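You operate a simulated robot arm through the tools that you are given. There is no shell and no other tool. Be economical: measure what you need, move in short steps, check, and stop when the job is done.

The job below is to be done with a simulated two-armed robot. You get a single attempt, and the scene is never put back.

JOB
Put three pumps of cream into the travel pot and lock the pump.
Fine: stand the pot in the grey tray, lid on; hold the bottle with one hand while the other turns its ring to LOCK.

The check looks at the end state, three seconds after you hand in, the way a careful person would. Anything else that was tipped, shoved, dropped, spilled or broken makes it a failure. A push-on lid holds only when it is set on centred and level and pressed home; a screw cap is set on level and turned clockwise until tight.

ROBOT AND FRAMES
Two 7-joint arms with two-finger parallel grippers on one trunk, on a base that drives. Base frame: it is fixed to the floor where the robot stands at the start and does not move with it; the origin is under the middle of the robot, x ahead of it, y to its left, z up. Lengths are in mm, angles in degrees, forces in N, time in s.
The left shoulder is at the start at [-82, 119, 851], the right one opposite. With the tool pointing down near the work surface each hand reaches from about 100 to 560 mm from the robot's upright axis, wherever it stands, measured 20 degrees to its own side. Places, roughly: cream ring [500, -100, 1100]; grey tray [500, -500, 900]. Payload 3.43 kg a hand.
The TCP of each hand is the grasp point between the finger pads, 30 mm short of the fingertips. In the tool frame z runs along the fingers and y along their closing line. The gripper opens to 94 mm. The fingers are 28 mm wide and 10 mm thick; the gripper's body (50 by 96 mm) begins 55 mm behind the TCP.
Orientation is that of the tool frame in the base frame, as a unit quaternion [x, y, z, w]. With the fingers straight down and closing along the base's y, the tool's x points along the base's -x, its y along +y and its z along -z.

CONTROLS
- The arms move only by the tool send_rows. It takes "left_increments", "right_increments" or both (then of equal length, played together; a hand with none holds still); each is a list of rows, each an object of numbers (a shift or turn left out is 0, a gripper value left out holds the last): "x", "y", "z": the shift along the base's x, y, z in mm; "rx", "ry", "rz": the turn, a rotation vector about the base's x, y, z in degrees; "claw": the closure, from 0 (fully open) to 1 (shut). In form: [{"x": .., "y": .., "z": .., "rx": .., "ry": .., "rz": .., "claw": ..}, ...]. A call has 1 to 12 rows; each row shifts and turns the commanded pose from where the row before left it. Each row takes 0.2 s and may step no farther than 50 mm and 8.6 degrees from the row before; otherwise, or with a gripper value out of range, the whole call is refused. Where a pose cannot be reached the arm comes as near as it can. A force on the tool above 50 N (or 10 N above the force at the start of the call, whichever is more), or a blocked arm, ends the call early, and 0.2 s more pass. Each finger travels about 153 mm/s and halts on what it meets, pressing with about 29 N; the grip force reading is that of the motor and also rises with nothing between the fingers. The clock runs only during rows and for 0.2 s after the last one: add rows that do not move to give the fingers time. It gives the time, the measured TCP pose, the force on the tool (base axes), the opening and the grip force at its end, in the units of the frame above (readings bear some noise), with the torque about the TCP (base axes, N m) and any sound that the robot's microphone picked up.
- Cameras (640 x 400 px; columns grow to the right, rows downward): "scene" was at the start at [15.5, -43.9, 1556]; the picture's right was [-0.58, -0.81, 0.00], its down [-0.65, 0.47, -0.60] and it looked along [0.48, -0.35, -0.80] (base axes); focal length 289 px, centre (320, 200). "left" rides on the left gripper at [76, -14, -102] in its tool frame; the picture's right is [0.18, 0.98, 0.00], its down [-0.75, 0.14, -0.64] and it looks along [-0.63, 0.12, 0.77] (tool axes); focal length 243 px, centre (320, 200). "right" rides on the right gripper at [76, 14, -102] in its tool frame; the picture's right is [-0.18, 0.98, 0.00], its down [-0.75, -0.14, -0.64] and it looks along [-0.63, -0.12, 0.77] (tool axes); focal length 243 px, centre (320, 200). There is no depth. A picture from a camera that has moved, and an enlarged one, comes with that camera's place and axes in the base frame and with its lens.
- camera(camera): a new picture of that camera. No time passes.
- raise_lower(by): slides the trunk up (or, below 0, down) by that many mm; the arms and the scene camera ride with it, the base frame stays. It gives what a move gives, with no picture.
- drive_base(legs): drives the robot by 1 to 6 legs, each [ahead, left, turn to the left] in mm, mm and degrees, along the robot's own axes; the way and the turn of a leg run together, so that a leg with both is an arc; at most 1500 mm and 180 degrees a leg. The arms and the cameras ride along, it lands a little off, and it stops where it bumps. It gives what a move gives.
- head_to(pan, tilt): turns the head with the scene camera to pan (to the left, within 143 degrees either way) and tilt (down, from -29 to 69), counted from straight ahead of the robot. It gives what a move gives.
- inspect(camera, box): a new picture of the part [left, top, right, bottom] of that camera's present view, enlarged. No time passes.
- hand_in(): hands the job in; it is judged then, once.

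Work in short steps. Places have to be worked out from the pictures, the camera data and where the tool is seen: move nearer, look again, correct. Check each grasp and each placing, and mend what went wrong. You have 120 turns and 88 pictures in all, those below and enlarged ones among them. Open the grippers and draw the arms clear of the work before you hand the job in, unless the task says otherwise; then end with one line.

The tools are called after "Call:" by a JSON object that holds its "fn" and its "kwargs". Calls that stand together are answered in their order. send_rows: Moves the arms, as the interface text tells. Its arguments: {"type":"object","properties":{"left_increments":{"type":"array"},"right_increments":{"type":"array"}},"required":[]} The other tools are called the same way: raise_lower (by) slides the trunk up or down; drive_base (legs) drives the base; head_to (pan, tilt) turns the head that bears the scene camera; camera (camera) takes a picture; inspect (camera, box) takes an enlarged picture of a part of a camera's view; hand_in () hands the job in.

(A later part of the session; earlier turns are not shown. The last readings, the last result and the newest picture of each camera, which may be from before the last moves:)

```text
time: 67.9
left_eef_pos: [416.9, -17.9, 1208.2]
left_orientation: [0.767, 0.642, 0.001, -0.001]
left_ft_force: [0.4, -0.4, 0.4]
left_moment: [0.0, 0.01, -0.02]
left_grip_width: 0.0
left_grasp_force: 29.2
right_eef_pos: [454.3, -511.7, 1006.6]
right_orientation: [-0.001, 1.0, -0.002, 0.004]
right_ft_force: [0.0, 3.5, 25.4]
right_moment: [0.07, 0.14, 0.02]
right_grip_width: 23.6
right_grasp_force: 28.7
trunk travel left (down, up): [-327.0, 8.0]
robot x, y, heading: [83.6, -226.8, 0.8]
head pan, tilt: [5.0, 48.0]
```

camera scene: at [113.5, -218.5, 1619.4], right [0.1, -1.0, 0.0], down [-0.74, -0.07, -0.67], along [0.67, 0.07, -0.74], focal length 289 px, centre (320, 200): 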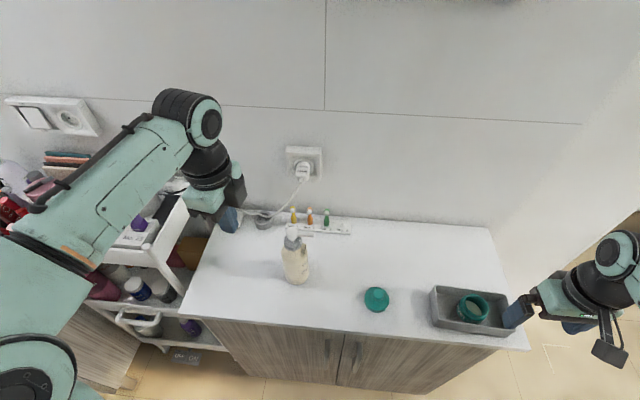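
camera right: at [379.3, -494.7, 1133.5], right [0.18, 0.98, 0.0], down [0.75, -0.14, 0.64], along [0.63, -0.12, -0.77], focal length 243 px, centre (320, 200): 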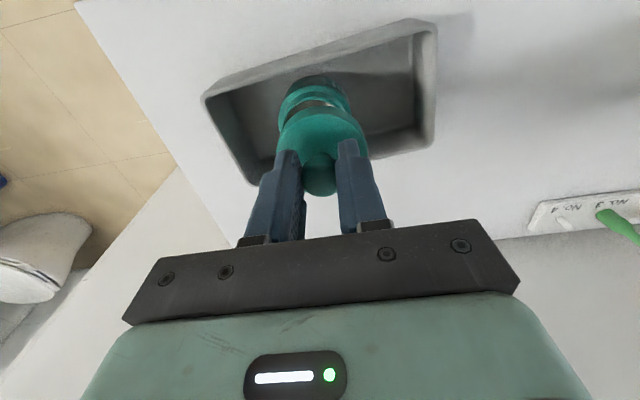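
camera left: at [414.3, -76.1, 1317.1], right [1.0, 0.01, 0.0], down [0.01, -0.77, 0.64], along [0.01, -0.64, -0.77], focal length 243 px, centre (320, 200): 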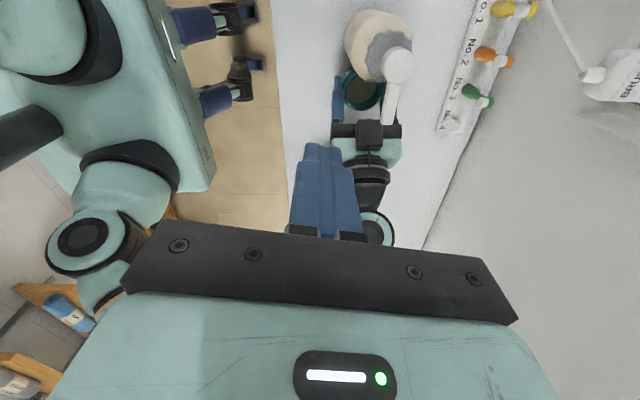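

Nearly balanced now. Press harder.

Call:
{"fn": "send_rows", "kwargs": {"right_increments": [{"x": 0.5, "z": -1.5}, {"z": -1.5}, {"z": -1.5}, {}]}}

```text
time: 68.9
left_eef_pos: [416.6, -19.2, 1208.9]
left_orientation: [0.767, 0.642, 0.001, -0.001]
left_ft_force: [-0.1, 0.4, -0.1]
left_moment: [0.0, -0.04, 0.02]
left_grip_width: 0.1
left_grasp_force: 28.9
right_eef_pos: [455.2, -512.9, 1001.9]
right_orientation: [0.0, 1.0, -0.002, 0.004]
right_ft_force: [5.4, 2.9, 33.1]
right_moment: [0.07, -0.12, 0.06]
right_grip_width: 23.5
right_grasp_force: 29.0
trunk travel left (down, up): [-327.0, 8.0]
robot x, y, heading: [82.4, -225.2, 0.5]
head pan, tilt: [5.0, 48.0]
```

It has gone down about 5 mm. Keep pressing until it stops.

Call:
{"fn": "send_rows", "kwargs": {"right_increments": [{"z": -1.5}, {"z": -1.5}, {"z": -1.5}, {}]}}

Call:
{"fn": "inspect", "kwargs": {"camera": "right", "box": [260, 70, 380, 170]}}

Call:
{"fn": "inspect", "kwargs": {"camera": "scene", "box": [420, 255, 480, 305]}}

```text
time: 69.9
left_eef_pos: [417.0, -17.1, 1208.8]
left_orientation: [0.767, 0.642, 0.0, 0.0]
left_ft_force: [-0.2, -0.3, -0.1]
left_moment: [-0.02, 0.01, -0.02]
left_grip_width: 0.2
left_grasp_force: 29.0
right_eef_pos: [454.9, -512.5, 997.4]
right_orientation: [0.0, 1.0, -0.001, 0.003]
right_ft_force: [2.2, 9.3, 38.5]
right_moment: [-0.18, 0.27, 0.01]
right_grip_width: 23.5
right_grasp_force: 28.5
trunk travel left (down, up): [-327.0, 8.0]
robot x, y, heading: [79.7, -223.7, 0.6]
head pan, tilt: [5.0, 48.0]
```

```text
4.00 times, centred on (320, 120) of right
camera zoom: at [379.2, -497.8, 1099.5], right [0.18, 0.98, 0.0], down [0.75, -0.14, 0.65], along [0.64, -0.12, -0.76], focal length 970 px, centre (320, 520)
```

zoom: 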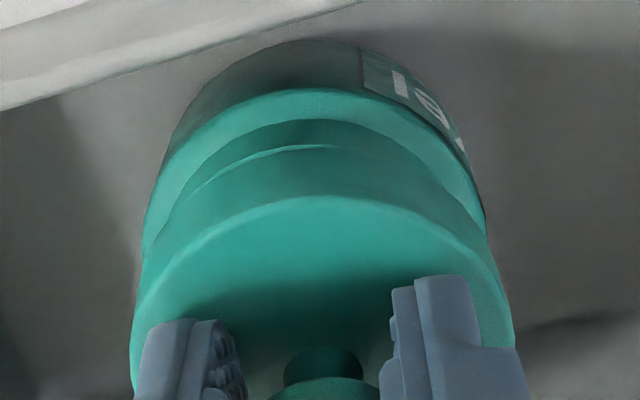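

```text
8.00 times, centred on (450, 280) of scene
camera zoom: at [111.8, -215.0, 1619.5], right [0.1, -1.0, 0.0], down [-0.74, -0.07, -0.67], along [0.67, 0.06, -0.74], focal length 2312 px, centre (-720, -440)
```

zoom: 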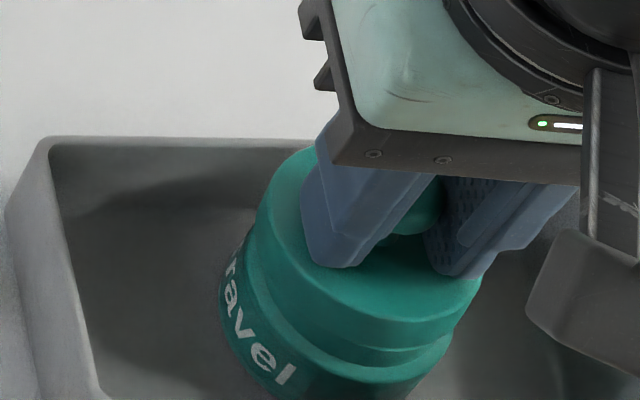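

The fingers slid down the knob, and the lid seems still resting on the rim, slightly tilted. I'll let go, rise, and look at how it sits.

Call:
{"fn": "send_rows", "kwargs": {"right_increments": [{"z": 3}, {"z": 3}, {"claw": 0.65}, {"claw": 0.5}, {}, {"z": 15}, {"z": 25}, {"z": 30}, {"x": -40, "z": 20}, {}]}}

Call:
{"fn": "inspect", "kwargs": {"camera": "scene", "box": [410, 245, 490, 310]}}

Call:
{"fn": "camera", "kwargs": {"camera": "right"}}

```text
time: 72.1
left_eef_pos: [418.4, -20.1, 1208.1]
left_orientation: [0.766, 0.643, 0.0, -0.001]
left_ft_force: [-0.2, -0.4, 0.0]
left_moment: [-0.03, -0.01, -0.02]
left_grip_width: 0.0
left_grasp_force: 29.0
right_eef_pos: [417.9, -514.8, 1090.5]
right_orientation: [0.0, 1.0, -0.001, 0.002]
right_ft_force: [0.2, -0.9, 0.1]
right_moment: [0.0, 0.03, 0.04]
right_grip_width: 46.8
right_grasp_force: 0.0
trunk travel left (down, up): [-327.0, 8.0]
robot x, y, heading: [81.2, -227.5, 0.8]
head pan, tilt: [5.0, 48.0]
```

```text
6.15 times, centred on (450, 278) of scene
camera zoom: at [115.2, -218.6, 1619.4], right [0.1, -1.0, 0.0], down [-0.74, -0.07, -0.67], along [0.67, 0.07, -0.74], focal length 1779 px, centre (-480, -277)
```

zoom: 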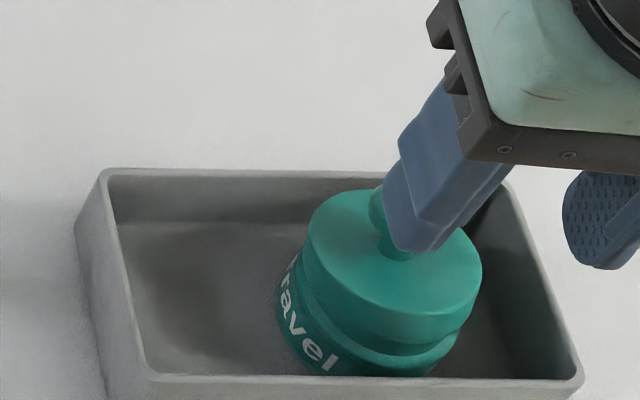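

```text
15 pictures are left
camera right: at [342.1, -500.1, 1192.1], right [0.18, 0.98, 0.0], down [0.75, -0.14, 0.64], along [0.63, -0.12, -0.77], focal length 243 px, centre (320, 200)
```

right: 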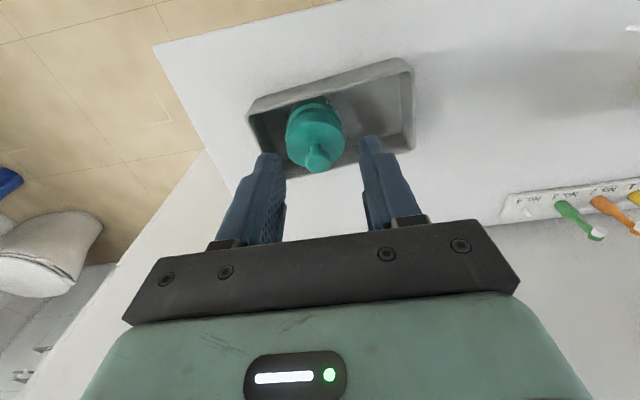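

The lid sits on the pot with its centre now near (455,-524). I'll shut the fingers and press straight down on the knob's top.

Call:
{"fn": "send_rows", "kwargs": {"right_increments": [{"claw": 1, "x": 18, "y": -5}, {"x": 19, "y": -4.5}, {"z": -25}, {"z": -25}, {}]}}

Call:
{"fn": "inspect", "kwargs": {"camera": "right", "box": [260, 60, 380, 180]}}

```text
time: 73.3
left_eef_pos: [417.2, -20.0, 1209.7]
left_orientation: [0.767, 0.641, 0.0, -0.002]
left_ft_force: [-0.1, -0.4, -0.2]
left_moment: [-0.03, -0.02, -0.04]
left_grip_width: 0.0
left_grasp_force: 28.9
right_eef_pos: [452.5, -523.4, 1041.3]
right_orientation: [0.0, 1.0, -0.001, 0.001]
right_ft_force: [0.1, -0.7, -0.2]
right_moment: [0.0, 0.02, 0.02]
right_grip_width: 0.0
right_grasp_force: 28.7
trunk travel left (down, up): [-327.0, 8.0]
robot x, y, heading: [82.0, -224.0, 0.9]
head pan, tilt: [5.0, 48.0]
```

```text
3.33 times, centred on (320, 120) of right
camera zoom: at [376.8, -508.3, 1142.8], right [0.18, 0.98, 0.0], down [0.75, -0.14, 0.64], along [0.63, -0.12, -0.77], focal length 809 px, centre (320, 467)
```

zoom: 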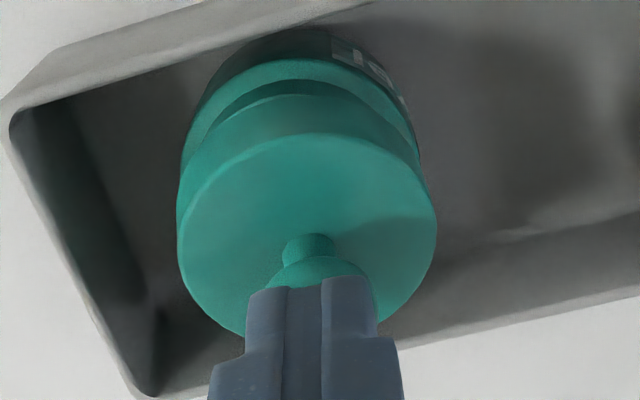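

The lid is roughly centred but cocked: its -y side is higher (knob leans to +y). I'll press centrally on the knob, slightly toward -y, moderately, and see whether it levels.

Call:
{"fn": "send_rows", "kwargs": {"right_increments": [{"x": 2, "y": -1, "z": -8}, {"z": -6}, {"z": -3}, {"z": -3}, {"z": -2}, {"z": -2}, {"z": -2}, {}]}}

```text
time: 75.1
left_eef_pos: [416.3, -18.1, 1209.6]
left_orientation: [0.766, 0.643, 0.001, 0.0]
left_ft_force: [0.1, 0.2, 0.0]
left_moment: [0.0, 0.04, -0.03]
left_grip_width: 0.2
left_grasp_force: 28.9
right_eef_pos: [455.3, -522.3, 1020.4]
right_orientation: [-0.001, 1.0, -0.001, 0.007]
right_ft_force: [2.4, -0.4, 42.6]
right_moment: [-0.13, -0.08, 0.07]
right_grip_width: 0.0
right_grasp_force: 29.0
trunk travel left (down, up): [-327.0, 8.0]
robot x, y, heading: [80.2, -223.3, 1.1]
head pan, tilt: [5.0, 48.0]
```

42.6 N at knob top z≈990 and no drop yet. Slightly more force.

Call:
{"fn": "send_rows", "kwargs": {"right_increments": [{"z": -1}, {"z": -1}, {}]}}

Call:
{"fn": "inspect", "kwargs": {"camera": "right", "box": [260, 60, 380, 180]}}

```text
time: 75.8
left_eef_pos: [415.3, -20.3, 1208.5]
left_orientation: [0.767, 0.642, 0.0, -0.001]
left_ft_force: [-0.8, -0.4, -0.3]
left_moment: [0.01, -0.04, 0.02]
left_grip_width: 0.1
left_grasp_force: 28.8
right_eef_pos: [455.5, -523.7, 1020.5]
right_orientation: [0.0, 1.0, -0.002, 0.011]
right_ft_force: [-2.6, 2.2, 23.7]
right_moment: [0.0, 0.06, -0.01]
right_grip_width: 0.0
right_grasp_force: 28.9
trunk travel left (down, up): [-327.0, 8.0]
robot x, y, heading: [82.0, -222.7, 0.6]
head pan, tilt: [5.0, 48.0]
stopped in row 3 (right hand): the force on the tool passed its limit at 52 N (the readings are from after the stop); the commanded pose is now the measured one
```

```text
3.33 times, centred on (320, 120) of right
camera zoom: at [378.8, -509.4, 1120.4], right [0.19, 0.98, 0.0], down [0.74, -0.14, 0.66], along [0.65, -0.12, -0.75], focal length 809 px, centre (320, 467)
```

zoom: 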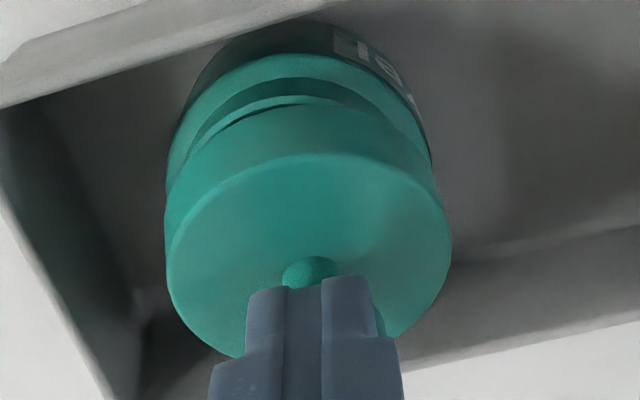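

There's a gap at the front-left of the lid: it is cocked. I'll regrip the knob, take the lid off, and set it flat on the counter to level it before retrying.

Call:
{"fn": "send_rows", "kwargs": {"right_increments": [{"z": 20}, {"z": 10, "claw": 0.5}, {}, {"z": -15, "x": -1}, {"z": -15}, {"z": -9}, {"claw": 0.7}, {"claw": 0.9}, {}, {"z": 8}, {"z": 20}, {"z": 40}]}}

Call:
{"fn": "inspect", "kwargs": {"camera": "scene", "box": [400, 225, 500, 315]}}

```text
time: 78.4
left_eef_pos: [417.0, -21.2, 1208.3]
left_orientation: [0.767, 0.642, 0.0, -0.001]
left_ft_force: [0.8, 0.7, 0.4]
left_moment: [0.03, 0.03, 0.02]
left_grip_width: 0.0
left_grasp_force: 28.3
right_eef_pos: [456.4, -526.6, 1075.5]
right_orientation: [0.001, 1.0, -0.002, 0.008]
right_ft_force: [0.1, 0.4, 0.5]
right_moment: [-0.02, 0.03, 0.01]
right_grip_width: 23.7
right_grasp_force: 28.9
trunk travel left (down, up): [-327.0, 8.0]
robot x, y, heading: [79.8, -224.3, 0.5]
head pan, tilt: [5.0, 48.0]
```

```text
4.44 times, centred on (450, 270) of scene
camera zoom: at [113.6, -218.3, 1619.4], right [0.1, -1.0, 0.0], down [-0.74, -0.07, -0.67], along [0.67, 0.07, -0.74], focal length 1285 px, centre (-258, -111)
```

zoom: 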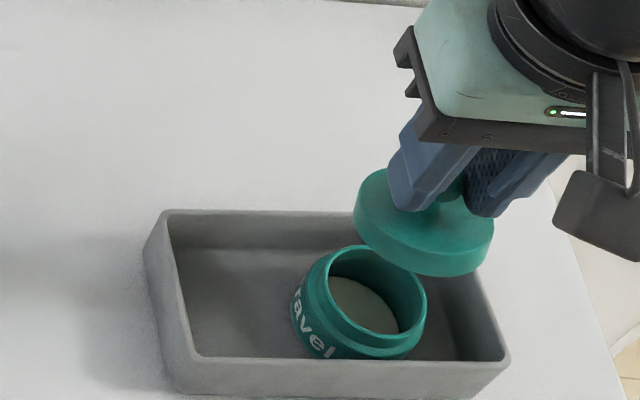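

Rim seen at about (447,-526.5); the lid hangs a little off-level. I'll set it down on the free counter spot to level it, also removing the hand's 0.9° tilt.

Call:
{"fn": "send_rows", "kwargs": {"right_increments": [{"ry": 0.9, "x": -5, "y": 45}, {"x": -5, "y": 47}, {"x": -5, "y": 47}, {"y": 47}, {"z": -35}, {"z": -35}, {"z": -25}, {"z": -10}, {"z": -3}, {"z": -3}, {"z": -3}, {}]}}

```text
time: 81.0
left_eef_pos: [415.3, -21.1, 1208.3]
left_orientation: [0.767, 0.642, 0.001, -0.001]
left_ft_force: [-0.3, 0.3, 0.3]
left_moment: [0.0, -0.03, 0.02]
left_grip_width: 0.0
left_grasp_force: 29.0
right_eef_pos: [440.5, -337.1, 964.3]
right_orientation: [0.0, 1.0, -0.001, 0.002]
right_ft_force: [-7.5, -1.1, 31.4]
right_moment: [-0.13, -0.42, -0.05]
right_grip_width: 23.5
right_grasp_force: 28.5
trunk travel left (down, up): [-327.0, 8.0]
robot x, y, heading: [83.3, -223.9, 1.0]
head pan, tilt: [5.0, 48.0]
```

Touching the counter. Release so the lid lies flat, go down to z≈955, and regrip the knob level.

Call:
{"fn": "send_rows", "kwargs": {"right_increments": [{"z": 2}, {"claw": 0.6}, {"claw": 0.45}, {}, {"z": -6}, {"z": -4}, {}, {"claw": 0.7}, {"claw": 0.9}, {}]}}

Call:
{"fn": "inspect", "kwargs": {"camera": "right", "box": [250, 80, 390, 220]}}

```text
time: 83.2
left_eef_pos: [417.0, -20.2, 1208.3]
left_orientation: [0.767, 0.642, 0.0, -0.001]
left_ft_force: [0.6, -1.4, -0.7]
left_moment: [0.01, 0.02, 0.04]
left_grip_width: 0.3
left_grasp_force: 28.9
right_eef_pos: [441.8, -338.8, 955.1]
right_orientation: [0.001, 1.0, -0.003, -0.001]
right_ft_force: [0.3, -0.1, 0.2]
right_moment: [-0.01, -0.01, 0.0]
right_grip_width: 23.5
right_grasp_force: 28.8
trunk travel left (down, up): [-327.0, 8.0]
robot x, y, heading: [79.2, -219.4, 0.6]
head pan, tilt: [5.0, 48.0]
```

```text
2.86 times, centred on (320, 150) of right
camera zoom: at [365.9, -323.7, 1057.0], right [0.19, 0.98, 0.0], down [0.75, -0.14, 0.64], along [0.63, -0.12, -0.77], focal length 693 px, centre (320, 343)
```

zoom: 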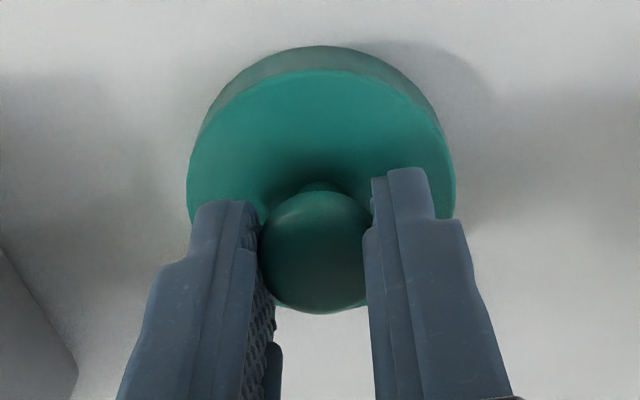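

Lid is level; its centre is at TCP+(-1,+0.6). Next I'll hover beside the pot so that the right camera sees its rim fully and I can measure it in the same camera.

Call:
{"fn": "send_rows", "kwargs": {"right_increments": [{"z": 15}, {"z": 30}, {"z": 32}, {"x": 4, "y": -38}, {"x": 4, "y": -38}, {"y": -38}, {}]}}

Call:
{"fn": "inspect", "kwargs": {"camera": "right", "box": [150, 80, 340, 220]}}

```text
time: 84.8
left_eef_pos: [417.5, -19.6, 1208.9]
left_orientation: [0.767, 0.642, 0.0, -0.002]
left_ft_force: [0.2, 0.2, 0.2]
left_moment: [0.0, -0.03, 0.02]
left_grip_width: 0.0
left_grasp_force: 29.1
right_eef_pos: [450.9, -453.4, 1028.4]
right_orientation: [0.001, 1.0, -0.002, 0.0]
right_ft_force: [0.3, 0.3, 0.3]
right_moment: [0.01, 0.04, 0.0]
right_grip_width: 24.0
right_grasp_force: 29.0
trunk travel left (down, up): [-327.0, 8.0]
robot x, y, heading: [81.6, -225.1, 0.8]
head pan, tilt: [5.0, 48.0]
```

```text
2.86 times, centred on (245, 150) of right
camera zoom: at [375.5, -439.8, 1131.6], right [0.19, 0.98, 0.0], down [0.75, -0.14, 0.64], along [0.63, -0.12, -0.77], focal length 693 px, centre (534, 343)
```

zoom: 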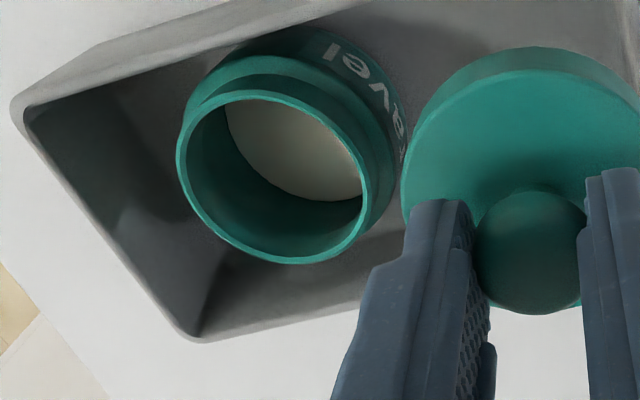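

Rim centre computed at about (447,-525). I'll bring the lid centre over it and lower until first contact, checking force and moment.

Call:
{"fn": "send_rows", "kwargs": {"right_increments": [{"x": -1.2, "y": -24}, {"x": -1.5, "y": -24}, {"y": -24.4}, {"z": -8}, {"z": -6}, {"z": -3}, {"z": -2}, {"z": -2}, {}]}}

```text
time: 86.8
left_eef_pos: [417.6, -21.0, 1207.1]
left_orientation: [0.767, 0.642, -0.001, -0.001]
left_ft_force: [-0.3, -0.2, 0.0]
left_moment: [0.06, 0.01, 0.0]
left_grip_width: 0.0
left_grasp_force: 29.0
right_eef_pos: [446.9, -526.2, 1011.7]
right_orientation: [0.001, 1.0, -0.002, -0.001]
right_ft_force: [-0.6, 0.1, -0.8]
right_moment: [0.02, 0.01, -0.01]
right_grip_width: 23.5
right_grasp_force: 29.1
trunk travel left (down, up): [-327.0, 8.0]
robot x, y, heading: [82.5, -229.0, 0.7]
head pan, tilt: [5.0, 48.0]
```

No contact yet at 1011.7. Continue down slowly.

Call:
{"fn": "send_rows", "kwargs": {"right_increments": [{"z": -2, "x": 0.5}, {"z": -2}, {"z": -1.5}, {}]}}

```text
time: 87.8
left_eef_pos: [415.9, -18.9, 1208.9]
left_orientation: [0.767, 0.642, 0.002, 0.0]
left_ft_force: [0.2, 0.3, -0.7]
left_moment: [0.02, -0.02, 0.01]
left_grip_width: 0.0
left_grasp_force: 29.0
right_eef_pos: [447.1, -525.3, 1006.8]
right_orientation: [0.0, 1.0, -0.001, 0.003]
right_ft_force: [0.5, -2.8, 24.8]
right_moment: [-0.16, -0.44, -0.04]
right_grip_width: 23.6
right_grasp_force: 29.1
trunk travel left (down, up): [-327.0, 8.0]
robot x, y, heading: [81.5, -227.9, 0.5]
head pan, tilt: [5.0, 48.0]
```

Contact is on the back side (+x ≈18 mm off, −y 6). I'll ease, shift +2 mm in x, and touch again to see the trend.

Call:
{"fn": "send_rows", "kwargs": {"right_increments": [{"z": 3}, {"z": 1, "x": 2}, {"z": -2}, {"z": -1.5}, {}]}}

```text
time: 89.0
left_eef_pos: [414.7, -20.3, 1210.7]
left_orientation: [0.766, 0.642, 0.001, -0.001]
left_ft_force: [0.5, -0.7, -0.3]
left_moment: [-0.03, 0.01, 0.01]
left_grip_width: 0.0
left_grasp_force: 29.1
right_eef_pos: [447.4, -525.5, 1007.0]
right_orientation: [0.001, 1.0, -0.002, 0.002]
right_ft_force: [-6.7, -0.3, 25.1]
right_moment: [-0.16, 0.04, -0.06]
right_grip_width: 23.5
right_grasp_force: 29.2
trunk travel left (down, up): [-327.0, 8.0]
robot x, y, heading: [79.0, -222.1, 0.5]
head pan, tilt: [5.0, 48.0]
```

Balanced in x now. The load is slightly to -y; same sense: shift -1 mm in y and go down again.

Call:
{"fn": "send_rows", "kwargs": {"right_increments": [{"z": 2.5}, {"z": 0.5, "y": -1.2, "x": -0.5}, {"z": -2}, {"z": -1.5}, {"z": -1}, {}]}}

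```text
time: 90.4
left_eef_pos: [415.8, -19.5, 1209.4]
left_orientation: [0.767, 0.642, 0.001, 0.0]
left_ft_force: [-0.3, 0.5, 0.1]
left_moment: [-0.01, -0.02, -0.04]
left_grip_width: 0.2
left_grasp_force: 28.9
right_eef_pos: [447.3, -524.7, 1007.4]
right_orientation: [0.002, 1.0, -0.003, 0.003]
right_ft_force: [-0.6, 0.9, 24.1]
right_moment: [-0.2, -0.31, -0.03]
right_grip_width: 23.8
right_grasp_force: 28.9
trunk travel left (down, up): [-327.0, 8.0]
robot x, y, heading: [77.2, -227.0, 1.0]
head pan, tilt: [5.0, 48.0]
```

Again some load at the back and -y. Shift (+1.2,-1) and press.

Call:
{"fn": "send_rows", "kwargs": {"right_increments": [{"z": 2.5}, {"z": 0.5, "y": -1, "x": 1.2}, {"z": -2}, {"z": -1.5}, {"z": -1}, {}]}}

Call:
{"fn": "inspect", "kwargs": {"camera": "right", "box": [260, 70, 380, 170]}}

```text
time: 91.8
left_eef_pos: [415.9, -18.6, 1210.0]
left_orientation: [0.767, 0.642, 0.0, 0.001]
left_ft_force: [0.1, 0.7, -0.2]
left_moment: [0.0, -0.02, 0.01]
left_grip_width: 0.0
left_grasp_force: 29.1
right_eef_pos: [448.2, -525.5, 1005.2]
right_orientation: [0.001, 1.0, -0.002, 0.003]
right_ft_force: [-4.1, 7.6, 31.0]
right_moment: [-0.08, -0.32, 0.04]
right_grip_width: 23.7
right_grasp_force: 28.8
trunk travel left (down, up): [-327.0, 8.0]
robot x, y, heading: [81.8, -222.2, 0.6]
head pan, tilt: [5.0, 48.0]
```

```text
4.00 times, centred on (320, 120) of right
camera zoom: at [373.2, -510.8, 1106.8], right [0.19, 0.98, 0.0], down [0.75, -0.14, 0.65], along [0.63, -0.12, -0.76], focal length 970 px, centre (320, 520)
```

zoom: 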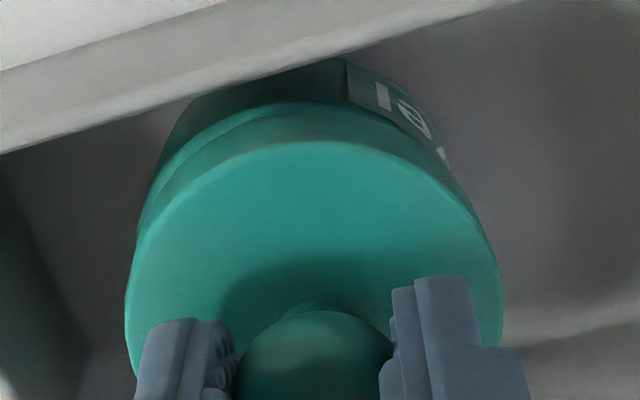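

In this view the lid is about 3 mm too far forward (-x): its front is past the rim while the back rides on it. Lift 5 mm, shift (+3,-0.8), and go down again.

Call:
{"fn": "send_rows", "kwargs": {"right_increments": [{"z": 3}, {"z": 4}, {"y": -0.8, "x": 3}, {"z": -3}, {"z": -2}, {"z": -1}, {}]}}

```text
time: 93.4
left_eef_pos: [417.6, -20.0, 1210.1]
left_orientation: [0.767, 0.642, 0.001, 0.0]
left_ft_force: [-0.3, -0.5, -0.1]
left_moment: [0.02, 0.0, -0.02]
left_grip_width: 0.1
left_grasp_force: 28.9
right_eef_pos: [451.4, -527.7, 1004.1]
right_orientation: [0.001, 1.0, -0.001, 0.003]
right_ft_force: [1.1, -1.9, 24.8]
right_moment: [-0.31, 0.51, -0.03]
right_grip_width: 23.7
right_grasp_force: 29.2
trunk travel left (down, up): [-327.0, 8.0]
robot x, y, heading: [81.1, -225.1, 0.7]
head pan, tilt: [5.0, 48.0]
```

Now it loads on the front and -y side, so the centre is about 1.5 mm back and 1.5 mm further to -y. Adjust and press.

Call:
{"fn": "send_rows", "kwargs": {"right_increments": [{"z": 3}, {"z": 1.5}, {"y": -1.5, "x": -1.5}, {"z": -2.5}, {"z": -2}, {"z": -1}, {}]}}

```text
time: 95.0
left_eef_pos: [417.3, -20.7, 1210.3]
left_orientation: [0.766, 0.642, 0.0, -0.001]
left_ft_force: [0.5, 0.1, 0.0]
left_moment: [0.01, 0.02, -0.02]
left_grip_width: 0.0
left_grasp_force: 28.9
right_eef_pos: [450.9, -529.2, 1005.2]
right_orientation: [0.0, 1.0, -0.002, 0.002]
right_ft_force: [0.3, -0.8, 21.5]
right_moment: [-0.32, 0.5, 0.0]
right_grip_width: 23.7
right_grasp_force: 28.7
trunk travel left (down, up): [-327.0, 8.0]
robot x, y, heading: [74.0, -225.2, 0.6]
head pan, tilt: [5.0, 48.0]
```

I'll look again at how it sits now.

Call:
{"fn": "inspect", "kwargs": {"camera": "right", "box": [260, 70, 380, 170]}}

```text
4.00 times, centred on (320, 120) of right
camera zoom: at [375.0, -515.0, 1106.0], right [0.19, 0.98, 0.0], down [0.75, -0.14, 0.65], along [0.63, -0.12, -0.76], focal length 970 px, centre (320, 520)
```

zoom: 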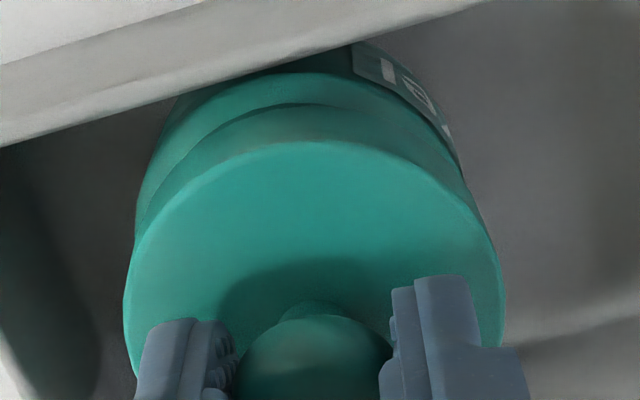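

The lid is still about 1.5 mm too far to +x and +y relative to the pot, agreeing with the contact side. Shift by (-1.5,-1.3) and retry.

Call:
{"fn": "send_rows", "kwargs": {"right_increments": [{"z": 3}, {"z": 2}, {"y": -1.3, "x": -1.5}, {"z": -3}, {"z": -2}, {"z": -1}, {}]}}

```text
time: 96.6
left_eef_pos: [417.4, -20.5, 1208.8]
left_orientation: [0.767, 0.642, 0.0, -0.001]
left_ft_force: [-0.4, 1.1, 0.4]
left_moment: [0.01, 0.0, -0.01]
left_grip_width: 0.2
left_grasp_force: 29.2
right_eef_pos: [447.8, -531.7, 1000.6]
right_orientation: [0.001, 1.0, -0.001, 0.001]
right_ft_force: [-0.4, -0.4, 0.2]
right_moment: [0.0, 0.01, 0.03]
right_grip_width: 23.5
right_grasp_force: 28.8
trunk travel left (down, up): [-327.0, 8.0]
robot x, y, heading: [82.3, -226.4, 0.9]
head pan, tilt: [5.0, 48.0]
```

No load at z 1000.6, so the lid has slipped over the neck. Continue pushing down.

Call:
{"fn": "send_rows", "kwargs": {"right_increments": [{"z": -2}, {"z": -2}, {"z": -1.5}, {"z": -1.5}, {}]}}

```text
time: 97.8
left_eef_pos: [417.3, -20.6, 1208.6]
left_orientation: [0.767, 0.642, 0.001, -0.001]
left_ft_force: [0.0, -0.8, -0.7]
left_moment: [-0.01, -0.01, 0.03]
left_grip_width: 0.3
left_grasp_force: 29.0
right_eef_pos: [449.5, -531.0, 994.2]
right_orientation: [0.001, 1.0, -0.002, 0.0]
right_ft_force: [-0.3, -0.4, 0.2]
right_moment: [0.04, -0.01, -0.03]
right_grip_width: 23.6
right_grasp_force: 29.2
trunk travel left (down, up): [-327.0, 8.0]
robot x, y, heading: [79.5, -221.3, 0.9]
head pan, tilt: [5.0, 48.0]
```

Still free at 994. Continue carefully.

Call:
{"fn": "send_rows", "kwargs": {"right_increments": [{"z": -1.5}, {"z": -1.5}, {"z": -1.5}, {}]}}

Call:
{"fn": "inspect", "kwargs": {"camera": "right", "box": [250, 60, 390, 180]}}

```text
time: 98.8
left_eef_pos: [415.2, -20.2, 1210.3]
left_orientation: [0.766, 0.642, 0.001, 0.0]
left_ft_force: [0.2, 0.4, -0.7]
left_moment: [0.0, 0.0, 0.01]
left_grip_width: 0.5
left_grasp_force: 28.7
right_eef_pos: [448.1, -531.7, 993.2]
right_orientation: [0.001, 1.0, -0.003, 0.003]
right_ft_force: [-4.1, -6.7, 34.5]
right_moment: [-0.13, 0.02, 0.02]
right_grip_width: 23.7
right_grasp_force: 28.4
trunk travel left (down, up): [-327.0, 8.0]
robot x, y, heading: [79.6, -224.5, 0.8]
head pan, tilt: [5.0, 48.0]
heard: snap
```

```text
3.33 times, centred on (320, 120) of right
camera zoom: at [373.3, -516.9, 1094.0], right [0.19, 0.98, 0.0], down [0.75, -0.14, 0.65], along [0.63, -0.12, -0.76], focal length 809 px, centre (320, 467)
```

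zoom: 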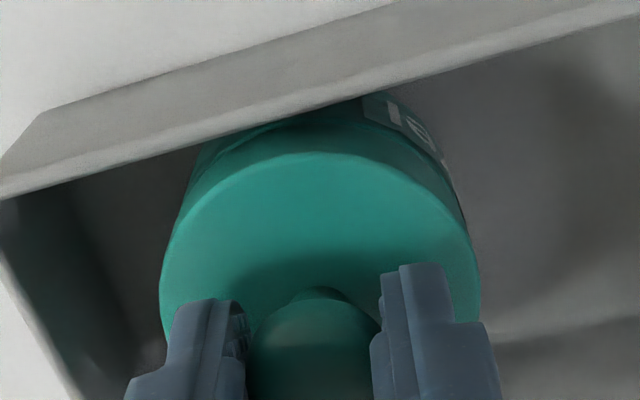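

A snap was heard: the lid is home. Release, lift off, and bring the right hand up toward the bottle's -y side.

Call:
{"fn": "send_rows", "kwargs": {"right_increments": [{"z": 1.5}, {"claw": 0.65}, {"claw": 0.5}, {}, {"z": 20}, {"z": 40}, {"z": 40}, {"z": 30, "y": 20}, {"y": 45, "x": 5}, {"y": 45, "x": 5, "claw": 0}, {"y": 45, "x": 5}, {"y": 45, "x": 5}]}}

Call:
{"fn": "inspect", "kwargs": {"camera": "scene", "box": [290, 215, 500, 325]}}

```text
time: 101.4
left_eef_pos: [417.0, -19.9, 1208.0]
left_orientation: [0.767, 0.642, 0.0, -0.002]
left_ft_force: [-0.2, 0.3, 0.0]
left_moment: [-0.01, -0.01, -0.02]
left_grip_width: 0.0
left_grasp_force: 28.3
right_eef_pos: [473.1, -331.2, 1121.1]
right_orientation: [0.002, 1.0, -0.002, -0.001]
right_ft_force: [-0.6, 0.0, -0.7]
right_moment: [-0.02, -0.03, 0.04]
right_grip_width: 94.3
right_grasp_force: 0.0
trunk travel left (down, up): [-327.0, 8.0]
robot x, y, heading: [81.3, -219.8, 0.8]
head pan, tilt: [5.0, 48.0]
```

```text
3.05 times, centred on (395, 270) of scene
camera zoom: at [114.4, -217.3, 1619.4], right [0.1, -1.0, 0.0], down [-0.74, -0.07, -0.67], along [0.67, 0.07, -0.74], focal length 881 px, centre (91, -13)
```

zoom: 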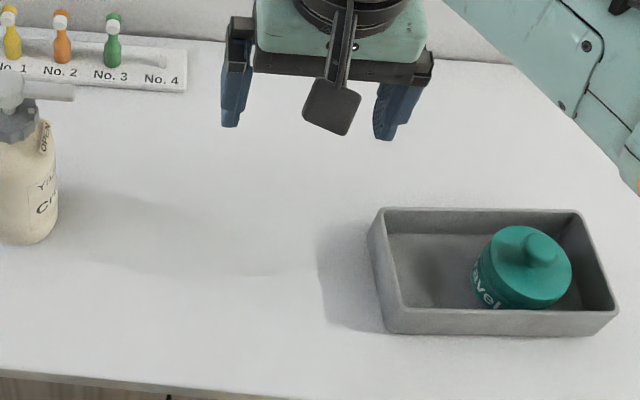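

The pot stands in the tray with its lid on. Now turn the right hand to face +y (rz +90).

Call:
{"fn": "send_rows", "kwargs": {"right_increments": [{"rz": 8.2}, {"rz": 8.2}, {"rz": 8.2}, {"rz": 8.2}, {"rz": 8.2}, {"rz": 8.2}, {"rz": 8.2}, {"rz": 8.2}, {"rz": 8.2}, {"rz": 8.2}, {"rz": 8}, {}]}}

Call:
{"fn": "send_rows", "kwargs": {"right_increments": [{"rx": 8, "z": -10}, {"rx": 8, "z": -10}, {"rx": 8, "z": -10, "x": 2}, {"rx": 8, "z": -10, "x": 2}, {"rx": 8}, {}]}}

```text
time: 104.0
left_eef_pos: [417.8, -19.9, 1207.9]
left_orientation: [0.767, 0.642, 0.0, -0.001]
left_ft_force: [-0.2, -0.4, -0.5]
left_moment: [0.01, -0.04, -0.01]
left_grip_width: 0.0
left_grasp_force: 29.7
right_eef_pos: [471.1, -330.9, 1121.6]
right_orientation: [0.707, -0.707, 0.001, -0.001]
right_ft_force: [0.3, -0.1, 0.0]
right_moment: [-0.02, 0.0, 0.0]
right_grip_width: 93.9
right_grasp_force: 0.1
trunk travel left (down, up): [-327.0, 8.0]
robot x, y, heading: [77.2, -224.4, 0.9]
head pan, tilt: [5.0, 48.0]
```

```text
time: 105.4
left_eef_pos: [417.7, -19.7, 1208.9]
left_orientation: [0.767, 0.642, 0.001, -0.001]
left_ft_force: [0.3, 0.3, 0.3]
left_moment: [-0.01, -0.02, -0.01]
left_grip_width: 0.2
left_grasp_force: 29.0
right_eef_pos: [473.8, -330.8, 1082.7]
right_orientation: [-0.664, 0.665, 0.241, 0.242]
right_ft_force: [0.3, 0.1, 0.5]
right_moment: [0.0, 0.03, 0.01]
right_grip_width: 93.9
right_grasp_force: 0.1
trunk travel left (down, up): [-327.0, 8.0]
robot x, y, heading: [80.2, -225.7, 0.7]
head pan, tilt: [5.0, 48.0]
```

Facing right. Now advance to just short of the bottle body, low enough to pass beneath the nozzle, fingers open.

Call:
{"fn": "send_rows", "kwargs": {"right_increments": [{"x": 2, "y": 24, "z": -21}, {"x": 1, "y": 24, "z": -21}, {"x": 1, "y": 23, "z": -21}, {"y": 25, "z": -12}, {"y": 25, "z": -12}, {}]}}

Call:
{"fn": "camera", "kwargs": {"camera": "right"}}

```text
time: 106.8
left_eef_pos: [417.8, -20.5, 1209.4]
left_orientation: [0.766, 0.642, 0.001, -0.001]
left_ft_force: [0.5, -0.2, 0.2]
left_moment: [-0.01, 0.02, -0.02]
left_grip_width: 0.1
left_grasp_force: 28.9
right_eef_pos: [477.8, -210.4, 995.1]
right_orientation: [-0.664, 0.665, 0.24, 0.243]
right_ft_force: [0.1, 0.0, -0.5]
right_moment: [-0.01, -0.02, 0.01]
right_grip_width: 94.0
right_grasp_force: 0.1
trunk travel left (down, up): [-327.0, 8.0]
robot x, y, heading: [79.2, -222.8, 0.6]
head pan, tilt: [5.0, 48.0]
```

```text
5 pictures are left
camera right: at [463.2, -336.1, 1024.7], right [-0.98, 0.14, 0.12], down [0.14, 0.16, 0.98], along [0.12, 0.98, -0.18], focal length 243 px, centre (320, 200)
```

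right: 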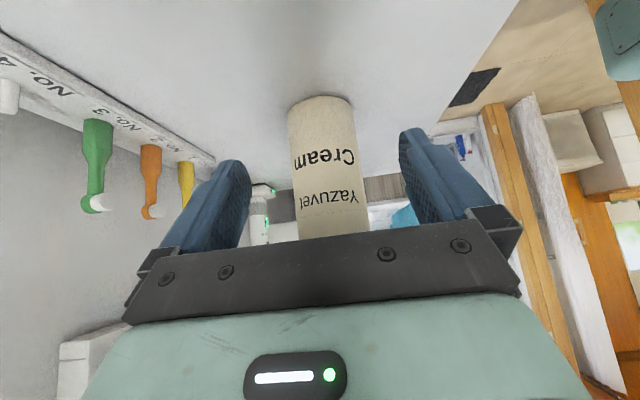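

Bottle is centred between the fingers. Advance onto it and close softly in stages.

Call:
{"fn": "send_rows", "kwargs": {"right_increments": [{"y": 24, "z": -10}, {"y": 24, "z": -10}, {"y": 22, "z": -10}, {"y": 12, "z": -5}, {}, {"claw": 0.2}, {"claw": 0.28}, {"claw": 0.33}, {"claw": 0.45}, {}]}}

```text
time: 109.0
left_eef_pos: [417.9, -22.4, 1208.8]
left_orientation: [0.767, 0.642, 0.002, -0.002]
left_ft_force: [-0.3, 1.0, -0.4]
left_moment: [0.01, -0.01, -0.03]
left_grip_width: 0.0
left_grasp_force: 28.7
right_eef_pos: [479.7, -130.2, 964.9]
right_orientation: [-0.662, 0.666, 0.239, 0.247]
right_ft_force: [11.1, -8.2, 33.6]
right_moment: [0.47, -0.17, -0.25]
right_grip_width: 63.8
right_grasp_force: 28.8
trunk travel left (down, up): [-327.0, 8.0]
robot x, y, heading: [82.7, -224.1, 0.7]
head pan, tilt: [5.0, 48.0]
```

High force: the palm's upper edge must be touching the bottle. Open, draw back 13 mm, and grip again nearer the fingertips.

Call:
{"fn": "send_rows", "kwargs": {"right_increments": [{"claw": 0.15}, {"claw": 0}, {"y": -7, "z": 0}, {"y": -6}, {}, {"claw": 0.2}, {"claw": 0.28}, {"claw": 0.33}, {"claw": 0.45}, {}]}}

Call:
{"fn": "inspect", "kwargs": {"camera": "scene", "box": [240, 180, 440, 300]}}

```text
time: 111.2
left_eef_pos: [418.0, -21.2, 1208.1]
left_orientation: [0.767, 0.642, 0.0, -0.002]
left_ft_force: [-0.3, -0.3, 0.8]
left_moment: [0.03, -0.01, -0.01]
left_grip_width: 0.1
left_grasp_force: 28.7
right_eef_pos: [476.8, -140.9, 959.1]
right_orientation: [-0.664, 0.666, 0.241, 0.241]
right_ft_force: [0.5, 0.4, -0.1]
right_moment: [-0.06, 0.02, -0.03]
right_grip_width: 62.5
right_grasp_force: 29.2
trunk travel left (down, up): [-327.0, 8.0]
robot x, y, heading: [84.7, -227.7, 0.6]
head pan, tilt: [5.0, 48.0]
```

```text
3.20 times, centred on (340, 240) of scene
camera zoom: at [114.2, -218.5, 1619.4], right [0.1, -1.0, 0.0], down [-0.74, -0.07, -0.67], along [0.67, 0.07, -0.74], focal length 925 px, centre (256, 72)
```

zoom: 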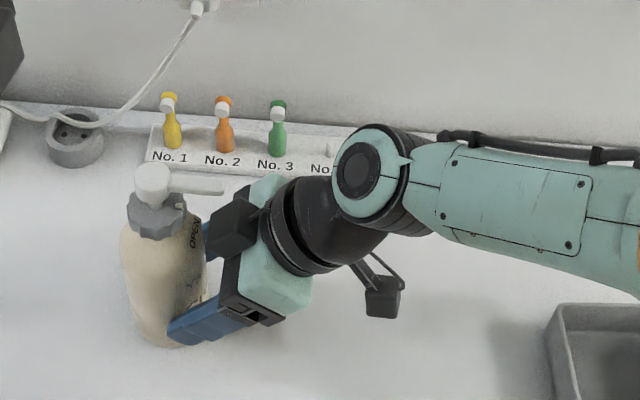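

Good grip (62.5 mm, no side load). The bottle was pushed about 8 mm to +y, so I'll draw it back by 8 mm while holding it.

Call:
{"fn": "send_rows", "kwargs": {"right_increments": [{"y": -2}, {"y": -3}, {"y": -3, "x": 1}, {}], "left_increments": [{"claw": 0, "x": 15, "y": -10, "rz": -7}, {"x": 15, "y": -20, "rz": -7}, {"x": 15, "y": -30, "rz": -6}, {"x": 14, "y": -20}]}}

```text
time: 112.2
left_eef_pos: [477.7, -97.1, 1205.6]
left_orientation: [0.866, 0.499, -0.001, -0.002]
left_ft_force: [0.2, -0.1, 0.2]
left_moment: [0.01, -0.03, 0.03]
left_grip_width: 94.3
left_grasp_force: 0.0
right_eef_pos: [478.7, -148.3, 960.0]
right_orientation: [-0.663, 0.665, 0.242, 0.243]
right_ft_force: [-0.1, -0.1, -0.2]
right_moment: [-0.12, -0.02, 0.01]
right_grip_width: 62.6
right_grasp_force: 28.9
trunk travel left (down, up): [-327.0, 8.0]
robot x, y, heading: [80.4, -225.8, 0.4]
head pan, tilt: [5.0, 48.0]
```

Bottle moved back. Bring the left hand above the ring axis, tips just above the head, and check alignment.

Call:
{"fn": "send_rows", "kwargs": {"left_increments": [{"y": -12, "z": -20}, {"y": -12, "z": -20}, {"z": -10}, {}]}}

Call:
{"fn": "inspect", "kwargs": {"camera": "left", "box": [220, 60, 420, 240]}}

```text
time: 113.2
left_eef_pos: [475.9, -123.2, 1156.6]
left_orientation: [0.866, 0.499, 0.0, -0.001]
left_ft_force: [0.5, -1.4, 0.4]
left_moment: [0.01, 0.0, 0.0]
left_grip_width: 93.9
left_grasp_force: 0.0
right_eef_pos: [479.9, -149.0, 960.8]
right_orientation: [-0.663, 0.666, 0.241, 0.242]
right_ft_force: [0.1, -0.6, 0.0]
right_moment: [-0.07, 0.01, -0.01]
right_grip_width: 62.8
right_grasp_force: 29.2
trunk travel left (down, up): [-327.0, 8.0]
robot x, y, heading: [81.4, -227.3, 0.6]
head pan, tilt: [5.0, 48.0]
```

```text
2.22 times, centred on (320, 150) of left
camera zoom: at [501.5, -49.8, 1258.0], right [0.94, -0.33, 0.0], down [-0.26, -0.72, 0.64], along [-0.21, -0.6, -0.77], focal length 539 px, centre (320, 311)
```

zoom: 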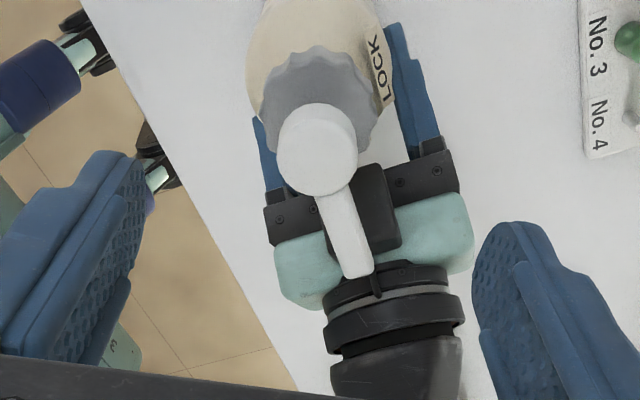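

Aligned within ~3 mm (known camera bias allowed for). Descend around the head to ring height with the fingers' closing line about -30° from x, and close on the ring.

Call:
{"fn": "send_rows", "kwargs": {"left_increments": [{"x": 1, "y": 2.5, "z": -20}, {"z": -20}, {"z": -15}, {"z": -7}, {}, {"claw": 0.3}, {"claw": 0.45}, {"claw": 0.6}, {"claw": 0.8}, {}]}}

```text
time: 115.4
left_eef_pos: [479.1, -120.4, 1096.3]
left_orientation: [0.866, 0.501, 0.001, -0.002]
left_ft_force: [-0.6, 4.0, -0.4]
left_moment: [0.19, -0.01, 0.54]
left_grip_width: 27.7
left_grasp_force: 29.7
right_eef_pos: [479.0, -149.3, 959.7]
right_orientation: [-0.664, 0.666, 0.241, 0.241]
right_ft_force: [0.4, -4.2, 0.3]
right_moment: [0.21, 0.12, -0.57]
right_grip_width: 62.4
right_grasp_force: 28.7
trunk travel left (down, up): [-327.0, 8.0]
robot x, y, heading: [81.9, -225.9, 0.7]
head pan, tilt: [5.0, 48.0]
```

Width 27.7 mm means I've gripped the pump head above the ring. Open, go 13 mm lower, and close again.

Call:
{"fn": "send_rows", "kwargs": {"left_increments": [{"claw": 0.5}, {"claw": 0.3}, {}, {"z": -7}, {"z": -6}, {}, {"claw": 0.45}, {"claw": 0.6}, {"claw": 0.8}, {}]}}

```text
time: 117.6
left_eef_pos: [477.1, -120.5, 1083.7]
left_orientation: [0.866, 0.501, -0.001, -0.002]
left_ft_force: [-8.0, 4.4, 2.6]
left_moment: [0.31, 0.57, 0.01]
left_grip_width: 40.7
left_grasp_force: 28.9
right_eef_pos: [478.7, -150.2, 960.1]
right_orientation: [-0.663, 0.667, 0.24, 0.243]
right_ft_force: [8.3, -4.2, -0.5]
right_moment: [0.11, 0.42, -0.28]
right_grip_width: 61.9
right_grasp_force: 29.6
trunk travel left (down, up): [-327.0, 8.0]
robot x, y, heading: [78.7, -221.9, 0.8]
head pan, tilt: [5.0, 48.0]
```

40.7 mm: that's the ring. Now turn it counter-clockwise (toward LOCK), 32° first, and watch the torque.

Call:
{"fn": "send_rows", "kwargs": {"left_increments": [{"x": -1, "y": 0.6}, {"rz": 8}, {"rz": 8}, {"rz": 8}, {"rz": 8}, {}]}}

```text
time: 119.0
left_eef_pos: [477.3, -120.4, 1083.7]
left_orientation: [0.694, 0.72, 0.001, -0.001]
left_ft_force: [4.9, 8.6, -6.7]
left_moment: [0.75, -0.21, -0.03]
left_grip_width: 40.6
left_grasp_force: 28.9
right_eef_pos: [476.5, -147.9, 960.9]
right_orientation: [-0.664, 0.665, 0.241, 0.242]
right_ft_force: [-4.9, -8.0, 6.4]
right_moment: [0.42, -0.45, 0.15]
right_grip_width: 62.1
right_grasp_force: 28.3
trunk travel left (down, up): [-327.0, 8.0]
robot x, y, heading: [78.4, -225.4, 0.7]
head pan, tilt: [5.0, 48.0]
```

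Turned freely with low torque. Continue another 30°.

Call:
{"fn": "send_rows", "kwargs": {"left_increments": [{"rz": 8}, {"rz": 8}, {"rz": 8}, {"rz": 6}, {}]}}

Call:
{"fn": "inspect", "kwargs": {"camera": "scene", "box": [270, 200, 370, 270]}}

```text
time: 120.2
left_eef_pos: [478.9, -120.9, 1083.2]
left_orientation: [0.485, 0.874, 0.0, 0.0]
left_ft_force: [8.5, 7.9, 0.2]
left_moment: [0.46, -0.69, -0.07]
left_grip_width: 40.9
left_grasp_force: 28.9
right_eef_pos: [477.9, -148.5, 959.6]
right_orientation: [-0.663, 0.666, 0.241, 0.243]
right_ft_force: [-7.1, -7.8, 0.0]
right_moment: [0.41, -0.29, 0.28]
right_grip_width: 62.0
right_grasp_force: 28.8
trunk travel left (down, up): [-327.0, 8.0]
robot x, y, heading: [78.0, -222.2, 0.6]
head pan, tilt: [5.0, 48.0]
```

```text
5.71 times, centred on (320, 235) of scene
camera zoom: at [114.3, -218.5, 1619.4], right [0.1, -1.0, 0.0], down [-0.74, -0.07, -0.67], along [0.67, 0.07, -0.74], focal length 1652 px, centre (320, 0)
```

zoom: 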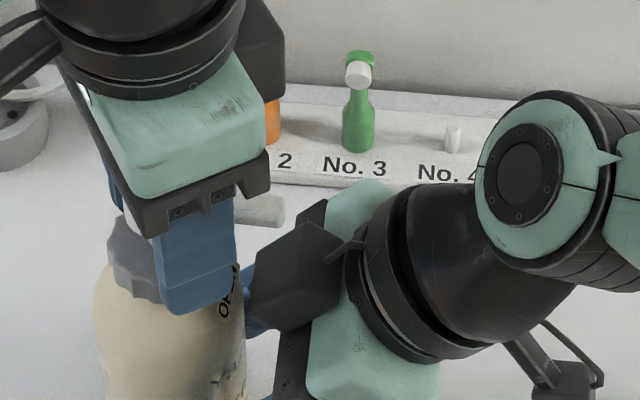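

The ring turns and the nozzle stays. Open slightly, turn the hand back 64°, and regrip.

Call:
{"fn": "send_rows", "kwargs": {"left_increments": [{"claw": 0.45}, {"claw": 0.35}, {"rz": -8}, {"rz": -8}, {"rz": -8}, {"rz": -8}, {"rz": -8}, {"rz": -8}, {"rz": -8}, {"rz": -8}, {"claw": 0.6}, {"claw": 0.8}]}}

Call:
{"fn": "send_rows", "kwargs": {"left_increments": [{}, {"rz": 8}, {"rz": 8}, {"rz": 8}, {"rz": 8}, {}]}}

```text
time: 122.8
left_eef_pos: [476.9, -120.8, 1084.2]
left_orientation: [0.875, 0.484, 0.0, -0.002]
left_ft_force: [-7.0, 3.6, 1.0]
left_moment: [0.11, 0.29, 0.04]
left_grip_width: 40.2
left_grasp_force: 29.2
right_eef_pos: [477.8, -148.2, 960.2]
right_orientation: [-0.663, 0.666, 0.241, 0.242]
right_ft_force: [6.7, -3.5, -1.4]
right_moment: [0.08, 0.45, -0.18]
right_grip_width: 61.7
right_grasp_force: 29.0
trunk travel left (down, up): [-327.0, 8.0]
robot x, y, heading: [82.2, -224.6, 0.8]
head pan, tilt: [5.0, 48.0]
```

```text
time: 124.2
left_eef_pos: [476.8, -120.2, 1083.6]
left_orientation: [0.707, 0.707, 0.001, -0.001]
left_ft_force: [2.5, 3.9, -0.3]
left_moment: [0.49, 0.04, -0.42]
left_grip_width: 40.1
left_grasp_force: 28.9
right_eef_pos: [476.9, -147.9, 959.4]
right_orientation: [-0.664, 0.666, 0.24, 0.242]
right_ft_force: [-2.2, -3.4, 1.2]
right_moment: [-0.15, -0.37, 0.46]
right_grip_width: 61.5
right_grasp_force: 29.3
trunk travel left (down, up): [-327.0, 8.0]
robot x, y, heading: [79.6, -224.0, 1.0]
head pan, tilt: [5.0, 48.0]
```

Torque about z rose to -0.42 N·m after ~94° in all. Maybe nearing a stop; turn a bit further and watch.

Call:
{"fn": "send_rows", "kwargs": {"left_increments": [{"rz": 6}, {}]}}

```text
time: 124.8
left_eef_pos: [477.3, -121.3, 1083.9]
left_orientation: [0.669, 0.743, 0.0, -0.001]
left_ft_force: [4.5, 5.0, 1.3]
left_moment: [0.57, -0.3, -0.5]
left_grip_width: 40.1
left_grasp_force: 29.3
right_eef_pos: [476.7, -148.7, 960.0]
right_orientation: [-0.664, 0.665, 0.241, 0.241]
right_ft_force: [-3.8, -5.3, -1.0]
right_moment: [-0.03, -0.31, 0.67]
right_grip_width: 61.1
right_grasp_force: 29.1
trunk travel left (down, up): [-327.0, 8.0]
robot x, y, heading: [84.5, -225.6, 0.4]
head pan, tilt: [5.0, 48.0]
```

Turn 8° more to see if the torque saturates.

Call:
{"fn": "send_rows", "kwargs": {"left_increments": [{"rz": 8}, {}, {}]}}

```text
time: 125.6
left_eef_pos: [477.9, -121.5, 1085.1]
left_orientation: [0.616, 0.788, -0.001, 0.0]
left_ft_force: [6.5, 2.0, 5.5]
left_moment: [0.1, -0.47, -0.35]
left_grip_width: 40.9
left_grasp_force: 29.0
right_eef_pos: [477.3, -147.7, 959.0]
right_orientation: [-0.663, 0.666, 0.242, 0.242]
right_ft_force: [-7.3, -1.8, -5.7]
right_moment: [-0.19, -0.29, 0.52]
right_grip_width: 61.0
right_grasp_force: 28.8
trunk travel left (down, up): [-327.0, 8.0]
robot x, y, heading: [80.6, -223.5, 0.8]
head pan, tilt: [5.0, 48.0]
```

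It saturated, so the ring is likely at its stop. Open, rise, turn the hand back, and read the mark with the left camera.

Call:
{"fn": "send_rows", "kwargs": {"left_increments": [{"claw": 0.4}, {"claw": 0.2}, {"claw": 0}, {"z": 20}, {"z": 25}, {"z": 25, "rz": -8}, {"rz": -8}, {"rz": -8}, {"rz": -8}, {"rz": -8}, {}]}}

Call:
{"fn": "inspect", "kwargs": {"camera": "left", "box": [275, 70, 375, 140]}}

```text
time: 128.0
left_eef_pos: [477.2, -120.1, 1153.1]
left_orientation: [0.849, 0.528, 0.0, -0.002]
left_ft_force: [-0.3, -0.2, 1.3]
left_moment: [-0.05, -0.03, -0.01]
left_grip_width: 93.9
left_grasp_force: 0.1
right_eef_pos: [477.0, -149.2, 959.5]
right_orientation: [-0.663, 0.666, 0.241, 0.243]
right_ft_force: [0.4, 0.8, -4.6]
right_moment: [-0.11, 0.02, -0.01]
right_grip_width: 61.0
right_grasp_force: 29.4
trunk travel left (down, up): [-327.0, 8.0]
robot x, y, heading: [81.4, -226.6, 0.7]
head pan, tilt: [5.0, 48.0]
```

```text
5.71 times, centred on (325, 105) of left
camera zoom: at [497.0, -46.6, 1254.3], right [0.96, -0.27, 0.0], down [-0.21, -0.74, 0.64], along [-0.17, -0.62, -0.77], focal length 1386 px, centre (291, 743)
```

zoom: 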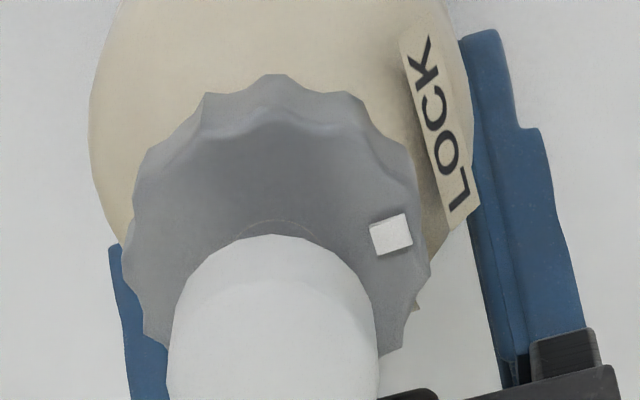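

The ring's mark now stands next to LOCK, within a few degrees (mark ≈7°, label ≈13°). To be sure it is on its stop I'll regrip and turn a bit more counter-clockwise, watching torque.

Call:
{"fn": "send_rows", "kwargs": {"left_increments": [{"z": -25}, {"z": -25}, {"z": -20}, {"claw": 0.35}, {"claw": 0.6}, {"claw": 0.8}, {}, {"rz": 5}, {"rz": 5}, {}]}}

```text
time: 130.2
left_eef_pos: [476.6, -120.2, 1083.7]
left_orientation: [0.798, 0.602, 0.0, -0.001]
left_ft_force: [-1.8, 4.7, -0.3]
left_moment: [0.5, 0.21, -0.65]
left_grip_width: 40.3
left_grasp_force: 28.6
right_eef_pos: [476.5, -148.4, 960.1]
right_orientation: [-0.664, 0.665, 0.241, 0.242]
right_ft_force: [0.6, -5.0, -1.0]
right_moment: [-0.01, -0.04, 0.58]
right_grip_width: 60.7
right_grasp_force: 28.6
trunk travel left (down, up): [-327.0, 8.0]
robot x, y, heading: [80.6, -225.5, 0.4]
head pan, tilt: [5.0, 48.0]
```

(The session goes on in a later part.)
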